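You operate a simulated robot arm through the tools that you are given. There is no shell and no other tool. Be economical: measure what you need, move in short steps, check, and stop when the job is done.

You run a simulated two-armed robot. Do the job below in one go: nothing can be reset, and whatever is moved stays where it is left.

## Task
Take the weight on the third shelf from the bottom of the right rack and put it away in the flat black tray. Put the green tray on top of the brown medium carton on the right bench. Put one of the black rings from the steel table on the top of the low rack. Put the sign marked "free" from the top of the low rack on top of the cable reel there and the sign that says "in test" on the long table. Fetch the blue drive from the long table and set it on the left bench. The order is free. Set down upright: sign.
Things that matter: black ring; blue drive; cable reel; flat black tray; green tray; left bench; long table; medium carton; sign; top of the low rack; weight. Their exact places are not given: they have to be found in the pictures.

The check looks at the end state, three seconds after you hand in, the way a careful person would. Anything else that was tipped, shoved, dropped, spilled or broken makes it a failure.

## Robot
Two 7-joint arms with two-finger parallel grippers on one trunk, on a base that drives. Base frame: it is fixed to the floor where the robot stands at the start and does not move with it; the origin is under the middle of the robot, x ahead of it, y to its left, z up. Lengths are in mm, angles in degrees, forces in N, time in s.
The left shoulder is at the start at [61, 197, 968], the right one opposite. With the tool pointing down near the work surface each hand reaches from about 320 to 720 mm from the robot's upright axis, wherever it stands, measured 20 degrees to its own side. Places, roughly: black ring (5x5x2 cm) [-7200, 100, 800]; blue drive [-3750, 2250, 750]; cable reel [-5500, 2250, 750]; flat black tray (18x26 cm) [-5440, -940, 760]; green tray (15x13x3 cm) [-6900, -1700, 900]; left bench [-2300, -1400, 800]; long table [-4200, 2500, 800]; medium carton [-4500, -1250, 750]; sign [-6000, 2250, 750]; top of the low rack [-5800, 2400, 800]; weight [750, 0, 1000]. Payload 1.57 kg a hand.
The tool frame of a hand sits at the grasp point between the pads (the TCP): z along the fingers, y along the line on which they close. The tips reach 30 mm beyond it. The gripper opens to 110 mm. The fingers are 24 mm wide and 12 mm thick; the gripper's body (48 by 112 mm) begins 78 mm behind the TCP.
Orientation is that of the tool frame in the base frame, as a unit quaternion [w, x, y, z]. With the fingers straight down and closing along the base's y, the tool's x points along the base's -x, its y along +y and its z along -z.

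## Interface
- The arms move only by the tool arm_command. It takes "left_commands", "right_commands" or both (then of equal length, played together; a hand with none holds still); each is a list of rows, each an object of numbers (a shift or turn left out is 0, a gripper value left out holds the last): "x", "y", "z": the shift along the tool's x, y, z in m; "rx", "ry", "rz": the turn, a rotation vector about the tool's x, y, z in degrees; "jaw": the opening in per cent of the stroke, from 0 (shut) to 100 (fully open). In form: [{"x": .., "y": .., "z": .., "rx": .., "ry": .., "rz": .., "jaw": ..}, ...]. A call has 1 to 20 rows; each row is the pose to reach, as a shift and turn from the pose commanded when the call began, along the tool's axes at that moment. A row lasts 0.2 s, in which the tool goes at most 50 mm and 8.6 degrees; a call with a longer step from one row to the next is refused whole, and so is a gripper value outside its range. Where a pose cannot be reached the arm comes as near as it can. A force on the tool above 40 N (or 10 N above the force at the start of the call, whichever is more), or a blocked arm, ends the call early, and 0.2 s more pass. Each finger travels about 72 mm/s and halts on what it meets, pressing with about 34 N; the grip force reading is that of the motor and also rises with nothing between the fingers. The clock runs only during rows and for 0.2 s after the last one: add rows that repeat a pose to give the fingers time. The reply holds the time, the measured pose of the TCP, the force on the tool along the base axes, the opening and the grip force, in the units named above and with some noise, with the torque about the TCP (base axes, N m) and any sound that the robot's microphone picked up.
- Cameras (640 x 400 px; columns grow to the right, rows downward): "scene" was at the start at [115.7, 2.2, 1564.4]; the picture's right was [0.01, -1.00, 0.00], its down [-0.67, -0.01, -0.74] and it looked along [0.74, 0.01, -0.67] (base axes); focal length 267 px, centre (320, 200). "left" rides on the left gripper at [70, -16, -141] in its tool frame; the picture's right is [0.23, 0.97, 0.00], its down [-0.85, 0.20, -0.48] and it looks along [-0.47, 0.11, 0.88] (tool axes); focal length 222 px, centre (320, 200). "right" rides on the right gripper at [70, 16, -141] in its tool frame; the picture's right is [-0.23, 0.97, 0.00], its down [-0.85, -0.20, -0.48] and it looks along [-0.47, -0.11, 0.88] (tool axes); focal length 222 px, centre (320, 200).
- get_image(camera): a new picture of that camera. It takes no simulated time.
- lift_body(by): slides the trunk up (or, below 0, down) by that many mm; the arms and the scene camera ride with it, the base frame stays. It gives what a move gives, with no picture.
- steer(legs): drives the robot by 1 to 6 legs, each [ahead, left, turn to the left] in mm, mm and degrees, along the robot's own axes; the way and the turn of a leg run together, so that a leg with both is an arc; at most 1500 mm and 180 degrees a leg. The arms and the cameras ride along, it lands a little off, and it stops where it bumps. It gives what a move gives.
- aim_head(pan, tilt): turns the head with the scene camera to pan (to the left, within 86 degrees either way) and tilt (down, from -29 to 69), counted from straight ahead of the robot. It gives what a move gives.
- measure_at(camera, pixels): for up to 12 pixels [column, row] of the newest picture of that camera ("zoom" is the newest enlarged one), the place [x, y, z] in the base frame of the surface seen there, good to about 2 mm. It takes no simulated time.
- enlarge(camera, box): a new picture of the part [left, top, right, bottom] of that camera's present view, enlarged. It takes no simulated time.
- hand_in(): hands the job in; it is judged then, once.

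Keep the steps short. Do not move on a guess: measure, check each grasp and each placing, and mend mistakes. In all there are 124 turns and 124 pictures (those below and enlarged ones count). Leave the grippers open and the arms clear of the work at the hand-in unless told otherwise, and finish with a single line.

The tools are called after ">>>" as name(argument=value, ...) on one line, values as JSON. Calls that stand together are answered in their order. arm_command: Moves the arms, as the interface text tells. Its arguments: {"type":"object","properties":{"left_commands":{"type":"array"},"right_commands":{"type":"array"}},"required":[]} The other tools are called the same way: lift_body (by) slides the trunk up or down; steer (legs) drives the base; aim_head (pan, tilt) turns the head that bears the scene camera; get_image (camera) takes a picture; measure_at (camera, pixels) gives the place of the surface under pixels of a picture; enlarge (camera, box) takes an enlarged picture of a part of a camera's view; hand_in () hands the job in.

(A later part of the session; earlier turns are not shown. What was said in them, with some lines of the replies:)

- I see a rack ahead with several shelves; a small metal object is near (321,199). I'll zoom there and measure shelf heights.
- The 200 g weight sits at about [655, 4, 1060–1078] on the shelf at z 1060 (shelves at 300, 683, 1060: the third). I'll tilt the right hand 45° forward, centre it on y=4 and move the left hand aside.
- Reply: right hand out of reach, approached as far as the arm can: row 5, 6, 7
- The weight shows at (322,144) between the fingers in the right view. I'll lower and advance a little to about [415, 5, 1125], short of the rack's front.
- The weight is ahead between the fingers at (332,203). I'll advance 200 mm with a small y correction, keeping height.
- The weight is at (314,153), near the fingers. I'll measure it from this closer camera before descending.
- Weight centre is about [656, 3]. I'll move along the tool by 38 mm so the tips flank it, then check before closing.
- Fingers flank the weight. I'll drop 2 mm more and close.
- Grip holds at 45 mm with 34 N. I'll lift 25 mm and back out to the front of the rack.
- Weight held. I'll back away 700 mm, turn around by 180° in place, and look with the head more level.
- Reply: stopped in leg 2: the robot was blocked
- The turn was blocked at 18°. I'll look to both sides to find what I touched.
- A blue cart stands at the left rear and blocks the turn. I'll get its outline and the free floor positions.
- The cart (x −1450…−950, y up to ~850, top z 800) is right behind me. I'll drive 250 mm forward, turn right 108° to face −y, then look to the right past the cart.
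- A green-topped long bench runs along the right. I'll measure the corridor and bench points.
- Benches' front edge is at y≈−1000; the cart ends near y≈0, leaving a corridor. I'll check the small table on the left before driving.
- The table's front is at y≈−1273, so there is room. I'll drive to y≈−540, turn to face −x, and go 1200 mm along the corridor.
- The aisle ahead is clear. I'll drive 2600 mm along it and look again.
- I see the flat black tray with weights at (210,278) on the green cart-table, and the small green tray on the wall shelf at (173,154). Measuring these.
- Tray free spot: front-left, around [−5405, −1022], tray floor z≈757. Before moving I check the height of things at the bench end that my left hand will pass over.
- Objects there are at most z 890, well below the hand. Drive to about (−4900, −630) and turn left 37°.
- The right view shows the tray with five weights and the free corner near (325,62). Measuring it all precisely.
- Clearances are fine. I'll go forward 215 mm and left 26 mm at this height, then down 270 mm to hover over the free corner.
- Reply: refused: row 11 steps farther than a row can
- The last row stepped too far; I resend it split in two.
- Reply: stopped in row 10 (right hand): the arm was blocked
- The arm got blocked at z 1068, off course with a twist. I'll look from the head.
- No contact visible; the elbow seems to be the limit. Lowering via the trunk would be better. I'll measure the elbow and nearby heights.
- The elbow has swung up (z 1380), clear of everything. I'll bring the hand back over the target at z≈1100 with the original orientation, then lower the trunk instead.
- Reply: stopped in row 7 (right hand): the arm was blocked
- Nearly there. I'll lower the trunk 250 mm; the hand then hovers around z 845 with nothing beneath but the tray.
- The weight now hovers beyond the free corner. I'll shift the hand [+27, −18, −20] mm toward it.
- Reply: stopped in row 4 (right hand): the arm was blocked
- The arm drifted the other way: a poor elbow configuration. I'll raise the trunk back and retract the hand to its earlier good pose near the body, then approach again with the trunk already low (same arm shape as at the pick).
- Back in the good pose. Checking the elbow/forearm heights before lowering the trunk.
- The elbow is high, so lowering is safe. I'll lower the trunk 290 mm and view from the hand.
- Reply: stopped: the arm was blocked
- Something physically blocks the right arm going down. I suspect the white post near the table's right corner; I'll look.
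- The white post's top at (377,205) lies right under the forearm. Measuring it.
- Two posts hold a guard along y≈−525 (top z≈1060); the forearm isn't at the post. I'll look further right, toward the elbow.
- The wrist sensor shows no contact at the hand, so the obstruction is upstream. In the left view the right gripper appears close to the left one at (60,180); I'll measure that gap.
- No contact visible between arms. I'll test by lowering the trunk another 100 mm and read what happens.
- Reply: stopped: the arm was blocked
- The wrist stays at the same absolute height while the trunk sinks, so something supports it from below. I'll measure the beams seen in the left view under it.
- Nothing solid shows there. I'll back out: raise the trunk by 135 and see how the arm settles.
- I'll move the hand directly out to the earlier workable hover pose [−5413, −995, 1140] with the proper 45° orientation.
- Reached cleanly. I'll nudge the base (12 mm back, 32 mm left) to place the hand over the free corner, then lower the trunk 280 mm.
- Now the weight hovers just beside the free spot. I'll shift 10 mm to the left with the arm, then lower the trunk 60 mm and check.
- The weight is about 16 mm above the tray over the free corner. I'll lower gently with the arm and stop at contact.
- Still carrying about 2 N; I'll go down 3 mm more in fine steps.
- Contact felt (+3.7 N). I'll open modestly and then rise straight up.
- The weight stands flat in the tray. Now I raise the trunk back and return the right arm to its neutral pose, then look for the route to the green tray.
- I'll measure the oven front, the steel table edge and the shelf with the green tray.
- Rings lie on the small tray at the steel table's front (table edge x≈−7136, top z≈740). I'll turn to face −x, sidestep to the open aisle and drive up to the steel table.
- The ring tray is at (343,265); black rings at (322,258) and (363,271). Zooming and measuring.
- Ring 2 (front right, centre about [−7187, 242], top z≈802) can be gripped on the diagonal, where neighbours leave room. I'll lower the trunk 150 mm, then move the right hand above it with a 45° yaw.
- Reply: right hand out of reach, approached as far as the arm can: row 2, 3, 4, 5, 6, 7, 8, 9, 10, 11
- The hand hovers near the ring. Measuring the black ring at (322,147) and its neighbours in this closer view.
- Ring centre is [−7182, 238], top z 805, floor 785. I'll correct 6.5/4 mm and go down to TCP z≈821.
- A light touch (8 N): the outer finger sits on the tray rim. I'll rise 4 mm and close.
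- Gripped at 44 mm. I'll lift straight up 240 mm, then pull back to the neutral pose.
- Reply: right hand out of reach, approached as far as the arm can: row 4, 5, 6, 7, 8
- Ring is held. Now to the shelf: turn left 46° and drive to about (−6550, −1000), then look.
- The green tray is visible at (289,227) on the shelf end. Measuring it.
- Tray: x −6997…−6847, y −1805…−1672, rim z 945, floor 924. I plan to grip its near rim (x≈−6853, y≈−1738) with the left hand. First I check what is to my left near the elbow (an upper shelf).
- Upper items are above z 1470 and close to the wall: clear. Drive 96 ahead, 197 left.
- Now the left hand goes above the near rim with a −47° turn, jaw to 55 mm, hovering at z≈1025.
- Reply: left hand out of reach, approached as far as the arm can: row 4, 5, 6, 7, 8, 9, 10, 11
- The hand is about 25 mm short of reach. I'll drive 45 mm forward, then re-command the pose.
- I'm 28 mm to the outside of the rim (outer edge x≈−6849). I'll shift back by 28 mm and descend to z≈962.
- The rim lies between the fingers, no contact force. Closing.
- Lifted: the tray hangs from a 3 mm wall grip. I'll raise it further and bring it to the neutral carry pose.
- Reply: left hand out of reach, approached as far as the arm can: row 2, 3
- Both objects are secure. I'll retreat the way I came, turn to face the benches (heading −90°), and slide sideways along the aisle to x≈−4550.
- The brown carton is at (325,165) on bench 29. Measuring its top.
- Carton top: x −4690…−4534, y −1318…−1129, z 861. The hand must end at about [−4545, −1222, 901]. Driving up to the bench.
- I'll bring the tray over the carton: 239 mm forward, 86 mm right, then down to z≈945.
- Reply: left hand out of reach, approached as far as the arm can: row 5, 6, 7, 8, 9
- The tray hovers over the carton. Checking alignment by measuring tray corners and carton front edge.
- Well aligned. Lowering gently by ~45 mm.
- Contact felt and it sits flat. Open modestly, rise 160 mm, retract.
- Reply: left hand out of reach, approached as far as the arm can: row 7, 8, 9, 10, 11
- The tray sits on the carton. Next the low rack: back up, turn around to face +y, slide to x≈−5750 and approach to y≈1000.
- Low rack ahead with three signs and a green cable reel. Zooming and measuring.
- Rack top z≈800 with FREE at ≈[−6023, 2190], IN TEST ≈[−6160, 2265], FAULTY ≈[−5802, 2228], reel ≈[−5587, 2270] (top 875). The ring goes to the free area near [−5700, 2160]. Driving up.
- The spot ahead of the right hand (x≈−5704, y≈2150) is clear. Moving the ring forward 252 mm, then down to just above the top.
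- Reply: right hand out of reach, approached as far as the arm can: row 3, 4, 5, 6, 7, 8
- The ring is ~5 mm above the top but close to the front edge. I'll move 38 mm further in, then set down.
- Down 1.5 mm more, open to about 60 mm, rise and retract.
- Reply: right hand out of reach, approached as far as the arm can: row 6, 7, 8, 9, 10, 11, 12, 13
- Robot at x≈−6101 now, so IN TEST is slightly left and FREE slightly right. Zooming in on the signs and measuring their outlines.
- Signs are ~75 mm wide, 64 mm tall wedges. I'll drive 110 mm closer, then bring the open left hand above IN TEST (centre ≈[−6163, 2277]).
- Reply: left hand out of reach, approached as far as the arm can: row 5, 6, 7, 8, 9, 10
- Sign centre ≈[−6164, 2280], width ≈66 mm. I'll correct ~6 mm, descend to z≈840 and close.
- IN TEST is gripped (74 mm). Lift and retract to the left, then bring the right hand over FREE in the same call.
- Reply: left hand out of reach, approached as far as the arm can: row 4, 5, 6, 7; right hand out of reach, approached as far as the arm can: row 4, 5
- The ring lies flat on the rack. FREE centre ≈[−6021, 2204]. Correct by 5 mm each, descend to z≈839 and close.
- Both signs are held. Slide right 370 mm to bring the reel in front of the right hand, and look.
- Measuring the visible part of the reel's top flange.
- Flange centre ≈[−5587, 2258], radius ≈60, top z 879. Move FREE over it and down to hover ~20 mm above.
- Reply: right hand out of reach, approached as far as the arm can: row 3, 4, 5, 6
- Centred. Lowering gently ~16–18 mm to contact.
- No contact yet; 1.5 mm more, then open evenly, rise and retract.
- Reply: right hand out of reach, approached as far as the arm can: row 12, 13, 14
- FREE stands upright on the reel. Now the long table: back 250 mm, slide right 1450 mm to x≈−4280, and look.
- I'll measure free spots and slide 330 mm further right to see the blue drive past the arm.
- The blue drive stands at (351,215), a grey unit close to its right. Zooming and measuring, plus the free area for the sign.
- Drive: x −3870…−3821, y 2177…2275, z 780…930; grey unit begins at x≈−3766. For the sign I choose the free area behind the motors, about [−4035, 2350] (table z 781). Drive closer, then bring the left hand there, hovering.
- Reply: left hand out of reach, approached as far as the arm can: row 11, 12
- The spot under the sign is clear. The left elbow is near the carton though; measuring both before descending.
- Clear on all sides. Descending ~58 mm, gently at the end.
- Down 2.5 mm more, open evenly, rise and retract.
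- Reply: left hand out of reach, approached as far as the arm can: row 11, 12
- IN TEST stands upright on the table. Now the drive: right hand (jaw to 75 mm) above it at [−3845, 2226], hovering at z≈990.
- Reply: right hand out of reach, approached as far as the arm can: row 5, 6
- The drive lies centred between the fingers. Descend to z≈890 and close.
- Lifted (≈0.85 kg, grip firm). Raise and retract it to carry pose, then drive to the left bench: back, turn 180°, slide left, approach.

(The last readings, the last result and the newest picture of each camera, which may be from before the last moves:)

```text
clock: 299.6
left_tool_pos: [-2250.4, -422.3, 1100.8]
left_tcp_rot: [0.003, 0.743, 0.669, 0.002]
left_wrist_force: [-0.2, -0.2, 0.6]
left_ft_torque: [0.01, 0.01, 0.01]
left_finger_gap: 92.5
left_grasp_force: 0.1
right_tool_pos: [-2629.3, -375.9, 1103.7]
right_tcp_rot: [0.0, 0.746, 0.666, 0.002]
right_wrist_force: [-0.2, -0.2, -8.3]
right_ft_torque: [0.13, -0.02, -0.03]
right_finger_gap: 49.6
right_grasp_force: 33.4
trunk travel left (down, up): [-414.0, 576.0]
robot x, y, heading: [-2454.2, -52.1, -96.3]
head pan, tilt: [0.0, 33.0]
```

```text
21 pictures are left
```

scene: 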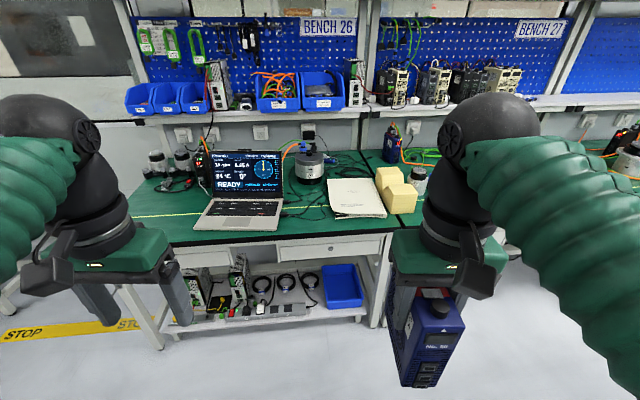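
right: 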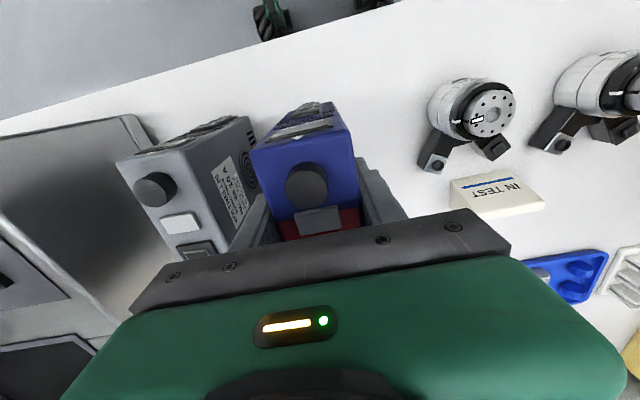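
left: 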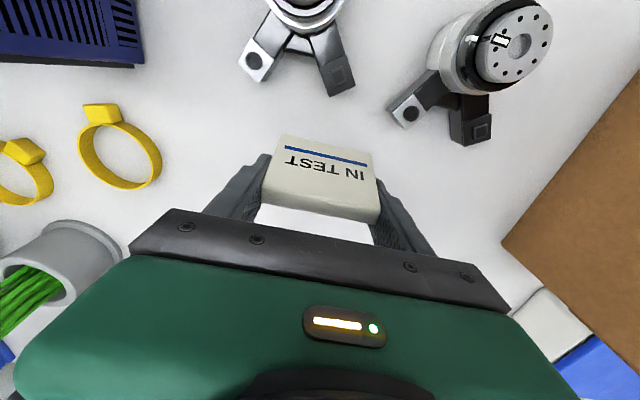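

Bench 26 is ahead with a laptop and papers. I'll zoom in to find a free patch.

>>> enlarge(camera="scene", box=[130, 140, 400, 260])

>>> measure_at(camera="scene", pixels=[[170, 230], [185, 210], [165, 205], [196, 226], [173, 186], [302, 222], [303, 205], [322, 215], [280, 225], [370, 228], [300, 234], [383, 215]])

```text
2.37 times, centred on (265, 200) of scene
```

zoom: 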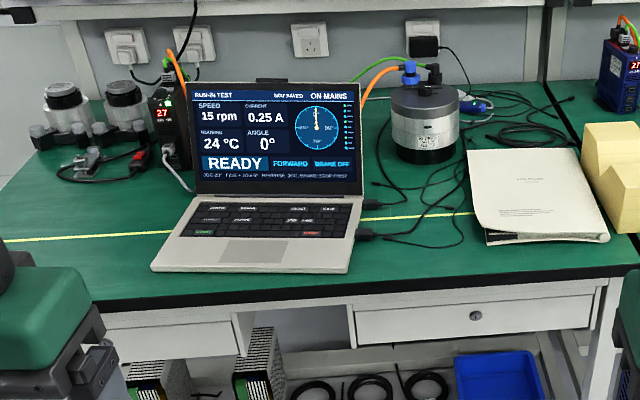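

```text
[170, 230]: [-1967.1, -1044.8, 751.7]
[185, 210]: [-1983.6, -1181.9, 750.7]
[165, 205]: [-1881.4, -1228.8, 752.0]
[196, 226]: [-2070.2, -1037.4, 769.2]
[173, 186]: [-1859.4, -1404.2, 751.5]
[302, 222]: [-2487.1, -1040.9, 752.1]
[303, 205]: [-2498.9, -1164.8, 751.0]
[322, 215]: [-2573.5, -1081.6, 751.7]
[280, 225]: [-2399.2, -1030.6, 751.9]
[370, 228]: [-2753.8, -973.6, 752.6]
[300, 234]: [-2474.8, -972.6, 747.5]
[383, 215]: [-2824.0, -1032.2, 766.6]
```

The patch left of the laptop around [−1925, −1130] (z 751) is free. I'll straighten up, advance to y≈−520, then slide left to x≈−1800 (keeping away from the cart).

>>> steer(legs=[[0, 0, 6.3], [470, 0, 0], [0, 650, 0]])

>>> get_image(camera="scene")

```text
clock: 306.1
left_tool_pos: [-1589.7, -880.0, 1101.5]
left_tcp_rot: [0.005, 0.709, 0.705, 0.002]
left_wrist_force: [-0.3, -0.9, 0.2]
left_ft_torque: [0.0, -0.05, 0.02]
left_finger_gap: 92.2
left_grasp_force: 0.0
right_tool_pos: [-1971.8, -870.2, 1102.1]
right_tcp_rot: [0.001, 0.711, 0.703, 0.004]
right_wrist_force: [-0.2, 0.2, -8.7]
right_ft_torque: [0.12, -0.02, 0.01]
right_finger_gap: 49.9
right_grasp_force: 34.1
trunk travel left (down, up): [-414.0, 576.0]
robot x, y, heading: [-1824.2, -533.4, -90.4]
head pan, tilt: [0.0, 33.0]
```

```text
19 pictures are left
```

scene: 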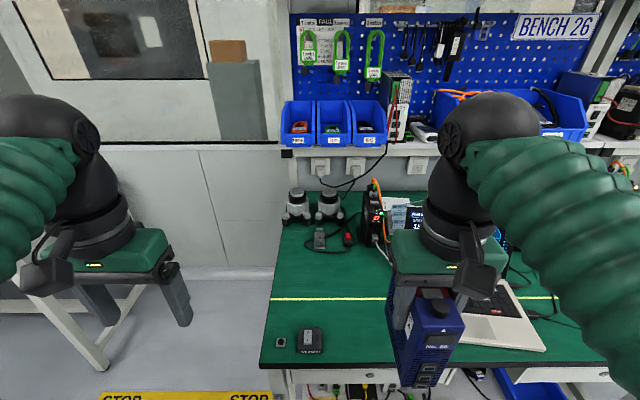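

There is a small device near the front at (310,341). Measuring the free area and edges.

>>> measure_at(camera="scene", pixels=[[340, 280], [300, 280], [325, 310], [312, 330], [322, 345], [360, 320], [470, 320], [345, 250], [275, 290], [380, 290], [490, 230], [420, 380]])

```text
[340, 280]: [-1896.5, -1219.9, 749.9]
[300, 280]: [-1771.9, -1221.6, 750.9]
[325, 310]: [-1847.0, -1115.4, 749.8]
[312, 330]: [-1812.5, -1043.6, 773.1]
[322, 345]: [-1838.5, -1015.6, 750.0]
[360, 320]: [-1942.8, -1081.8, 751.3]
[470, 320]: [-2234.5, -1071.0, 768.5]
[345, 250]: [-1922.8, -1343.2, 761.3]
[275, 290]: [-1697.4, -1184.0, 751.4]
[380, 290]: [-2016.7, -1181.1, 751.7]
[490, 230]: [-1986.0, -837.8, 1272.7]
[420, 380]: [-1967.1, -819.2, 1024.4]
```

Patch x −2040…−1700, y −1320…−1070 is empty. I'll carry the drive to [−1930, −1165] and hover ~16 mm above the bench.

>>> arm_command(right_commands=[{"z": 0.04}, {"z": 0.08}, {"z": 0.08, "x": -0.037, "y": 0.005}, {"z": 0.08, "x": -0.074, "y": 0.01}, {"z": 0.08, "x": -0.111, "y": 0.016}, {"z": 0.08, "x": -0.148, "y": 0.021}, {"z": 0.08, "x": -0.185, "y": 0.026}, {"z": 0.08, "x": -0.222, "y": 0.032}, {"z": 0.08, "x": -0.259, "y": 0.037}, {"z": 0.08, "x": -0.295, "y": 0.042}, {"z": 0.12, "x": -0.295, "y": 0.042}, {"z": 0.16, "x": -0.295, "y": 0.042}, {"z": 0.2, "x": -0.295, "y": 0.042}, {"z": 0.225, "x": -0.295, "y": 0.042}, {"z": 0.225, "x": -0.295, "y": 0.042}])

>>> get_image(camera="scene")

```text
clock: 309.3
left_tool_pos: [-1588.4, -879.3, 1100.8]
left_tcp_rot: [0.002, 0.709, 0.706, 0.001]
left_wrist_force: [0.1, -0.1, 0.1]
left_ft_torque: [0.04, -0.02, 0.0]
left_finger_gap: 92.4
left_grasp_force: 0.1
right_tool_pos: [-1930.1, -1168.7, 876.0]
right_tcp_rot: [-0.001, 0.711, 0.703, 0.003]
right_wrist_force: [-0.2, -0.1, -8.4]
right_ft_torque: [0.16, 0.01, 0.02]
right_finger_gap: 49.5
right_grasp_force: 34.1
right hand out of reach, approached as far as the arm can: row 9, 10, 11, 12
trunk travel left (down, up): [-414.0, 576.0]
robot x, y, heading: [-1826.0, -530.6, -90.4]
head pan, tilt: [0.0, 33.0]
```

```text
18 pictures are left
```

scene: 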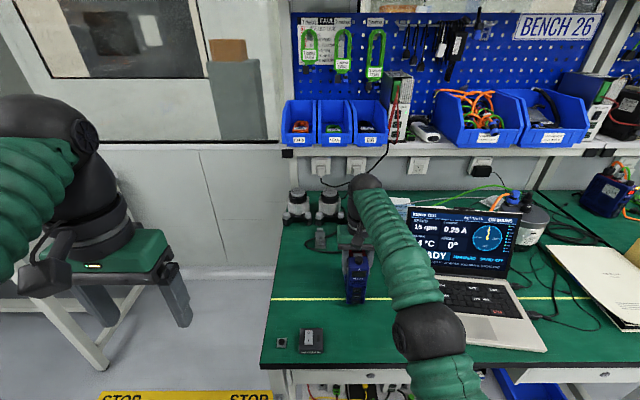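

Clear spot. Lowering gently toward contact.

>>> arm_command(right_commands=[{"z": 0.006}, {"z": 0.01}, {"z": 0.012}, {"z": 0.0135}, {"z": 0.015}, {"z": 0.016}])

>>> enlarge(camera="scene", box=[290, 220, 430, 330])

```text
clock: 310.7
left_tool_pos: [-1586.6, -879.1, 1100.8]
left_tcp_rot: [0.003, 0.709, 0.705, 0.0]
left_wrist_force: [-1.1, -0.6, 0.1]
left_ft_torque: [0.0, 0.0, -0.02]
left_finger_gap: 92.3
left_grasp_force: 0.0
right_tool_pos: [-1929.8, -1167.1, 863.0]
right_tcp_rot: [0.0, 0.712, 0.702, 0.002]
right_wrist_force: [0.3, -0.5, -9.1]
right_ft_torque: [0.14, 0.0, -0.01]
right_finger_gap: 50.0
right_grasp_force: 33.9
trunk travel left (down, up): [-414.0, 576.0]
robot x, y, heading: [-1823.8, -527.7, -90.4]
head pan, tilt: [0.0, 33.0]
```

```text
3.64 times, centred on (360, 275) of scene
```

zoom: 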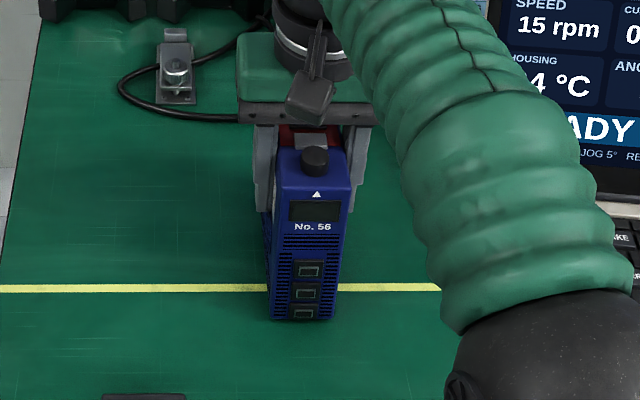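

Still carrying the full weight; 2.5 mm more.

>>> arm_command(right_commands=[{"z": 0.001}, {"z": 0.002}, {"z": 0.0028}, {"z": 0.0028}])

```text
clock: 311.7
left_tool_pos: [-1587.4, -879.0, 1100.7]
left_tcp_rot: [0.003, 0.709, 0.705, 0.001]
left_wrist_force: [0.7, -0.7, -0.8]
left_ft_torque: [0.0, -0.01, 0.02]
left_finger_gap: 92.4
left_grasp_force: 0.1
right_tool_pos: [-1929.0, -1167.7, 859.8]
right_tcp_rot: [0.0, 0.712, 0.702, 0.002]
right_wrist_force: [0.6, -1.0, -3.9]
right_ft_torque: [-0.25, 0.08, 0.04]
right_finger_gap: 49.9
right_grasp_force: 34.3
trunk travel left (down, up): [-414.0, 576.0]
robot x, y, heading: [-1825.5, -533.2, -90.2]
head pan, tilt: [0.0, 33.0]
```

Bench takes part of the weight. 0.7 mm more, open, rise, retract.

>>> arm_command(right_commands=[{"z": 0.0007}, {"z": 0.0007}, {"z": 0.0007, "jaw": 50}, {"z": 0.0007, "jaw": 56}, {"z": 0.0007, "jaw": 64}, {"z": 0.0007, "jaw": 64}, {"z": -0.03}, {"z": -0.07}, {"z": -0.11}, {"z": -0.15}, {"z": -0.16, "x": 0.04}, {"z": -0.17, "x": 0.085}, {"z": -0.18, "x": 0.13}, {"z": -0.2, "x": 0.17, "y": -0.01}, {"z": -0.22, "x": 0.21, "y": -0.02}, {"z": -0.24, "x": 0.25, "y": -0.03}, {"z": -0.24, "x": 0.29, "y": -0.04, "jaw": 100}, {"z": -0.24, "x": 0.29, "y": -0.04, "jaw": 100}, {"z": -0.24, "x": 0.29, "y": -0.04, "jaw": 100}])

>>> get_image(camera="scene")

```text
clock: 315.7
left_tool_pos: [-1586.4, -879.2, 1101.0]
left_tcp_rot: [0.003, 0.709, 0.705, 0.001]
left_wrist_force: [-0.1, 2.0, 0.9]
left_ft_torque: [0.0, 0.01, 0.01]
left_finger_gap: 92.3
left_grasp_force: 0.0
right_tool_pos: [-1965.6, -873.0, 1100.2]
right_tcp_rot: [0.0, 0.711, 0.703, 0.001]
right_wrist_force: [-0.2, 0.2, 0.3]
right_ft_torque: [-0.05, -0.04, 0.0]
right_finger_gap: 109.7
right_grasp_force: 0.1
right hand out of reach, approached as far as the arm can: row 8, 9, 10, 11
trunk travel left (down, up): [-414.0, 576.0]
robot x, y, heading: [-1822.9, -529.6, -90.3]
head pan, tilt: [0.0, 33.0]
```

```text
16 pictures are left
```

scene: 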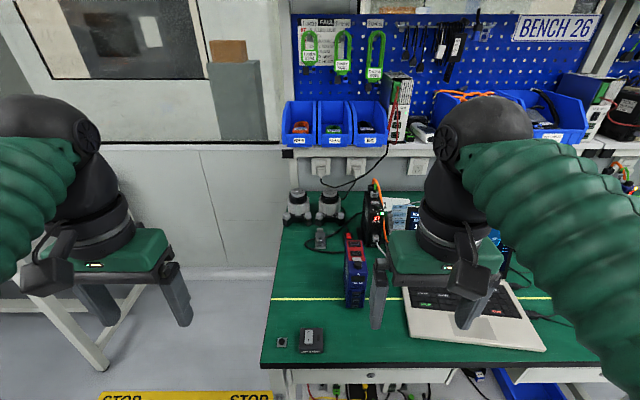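

The drive stands upright on the left bench, both grippers are open and clear. All six items are placed and checked, so I hand in.

>>> hand_in()

```text
The job is handed in.
```

I finished and handed in all the moves: the weight, green tray, black ring, both signs and the blue drive are where you asked. While backing away from the right rack at the start, I bumped the blue cart; nothing on it looked tipped, but I could not check whether the cart shifted.
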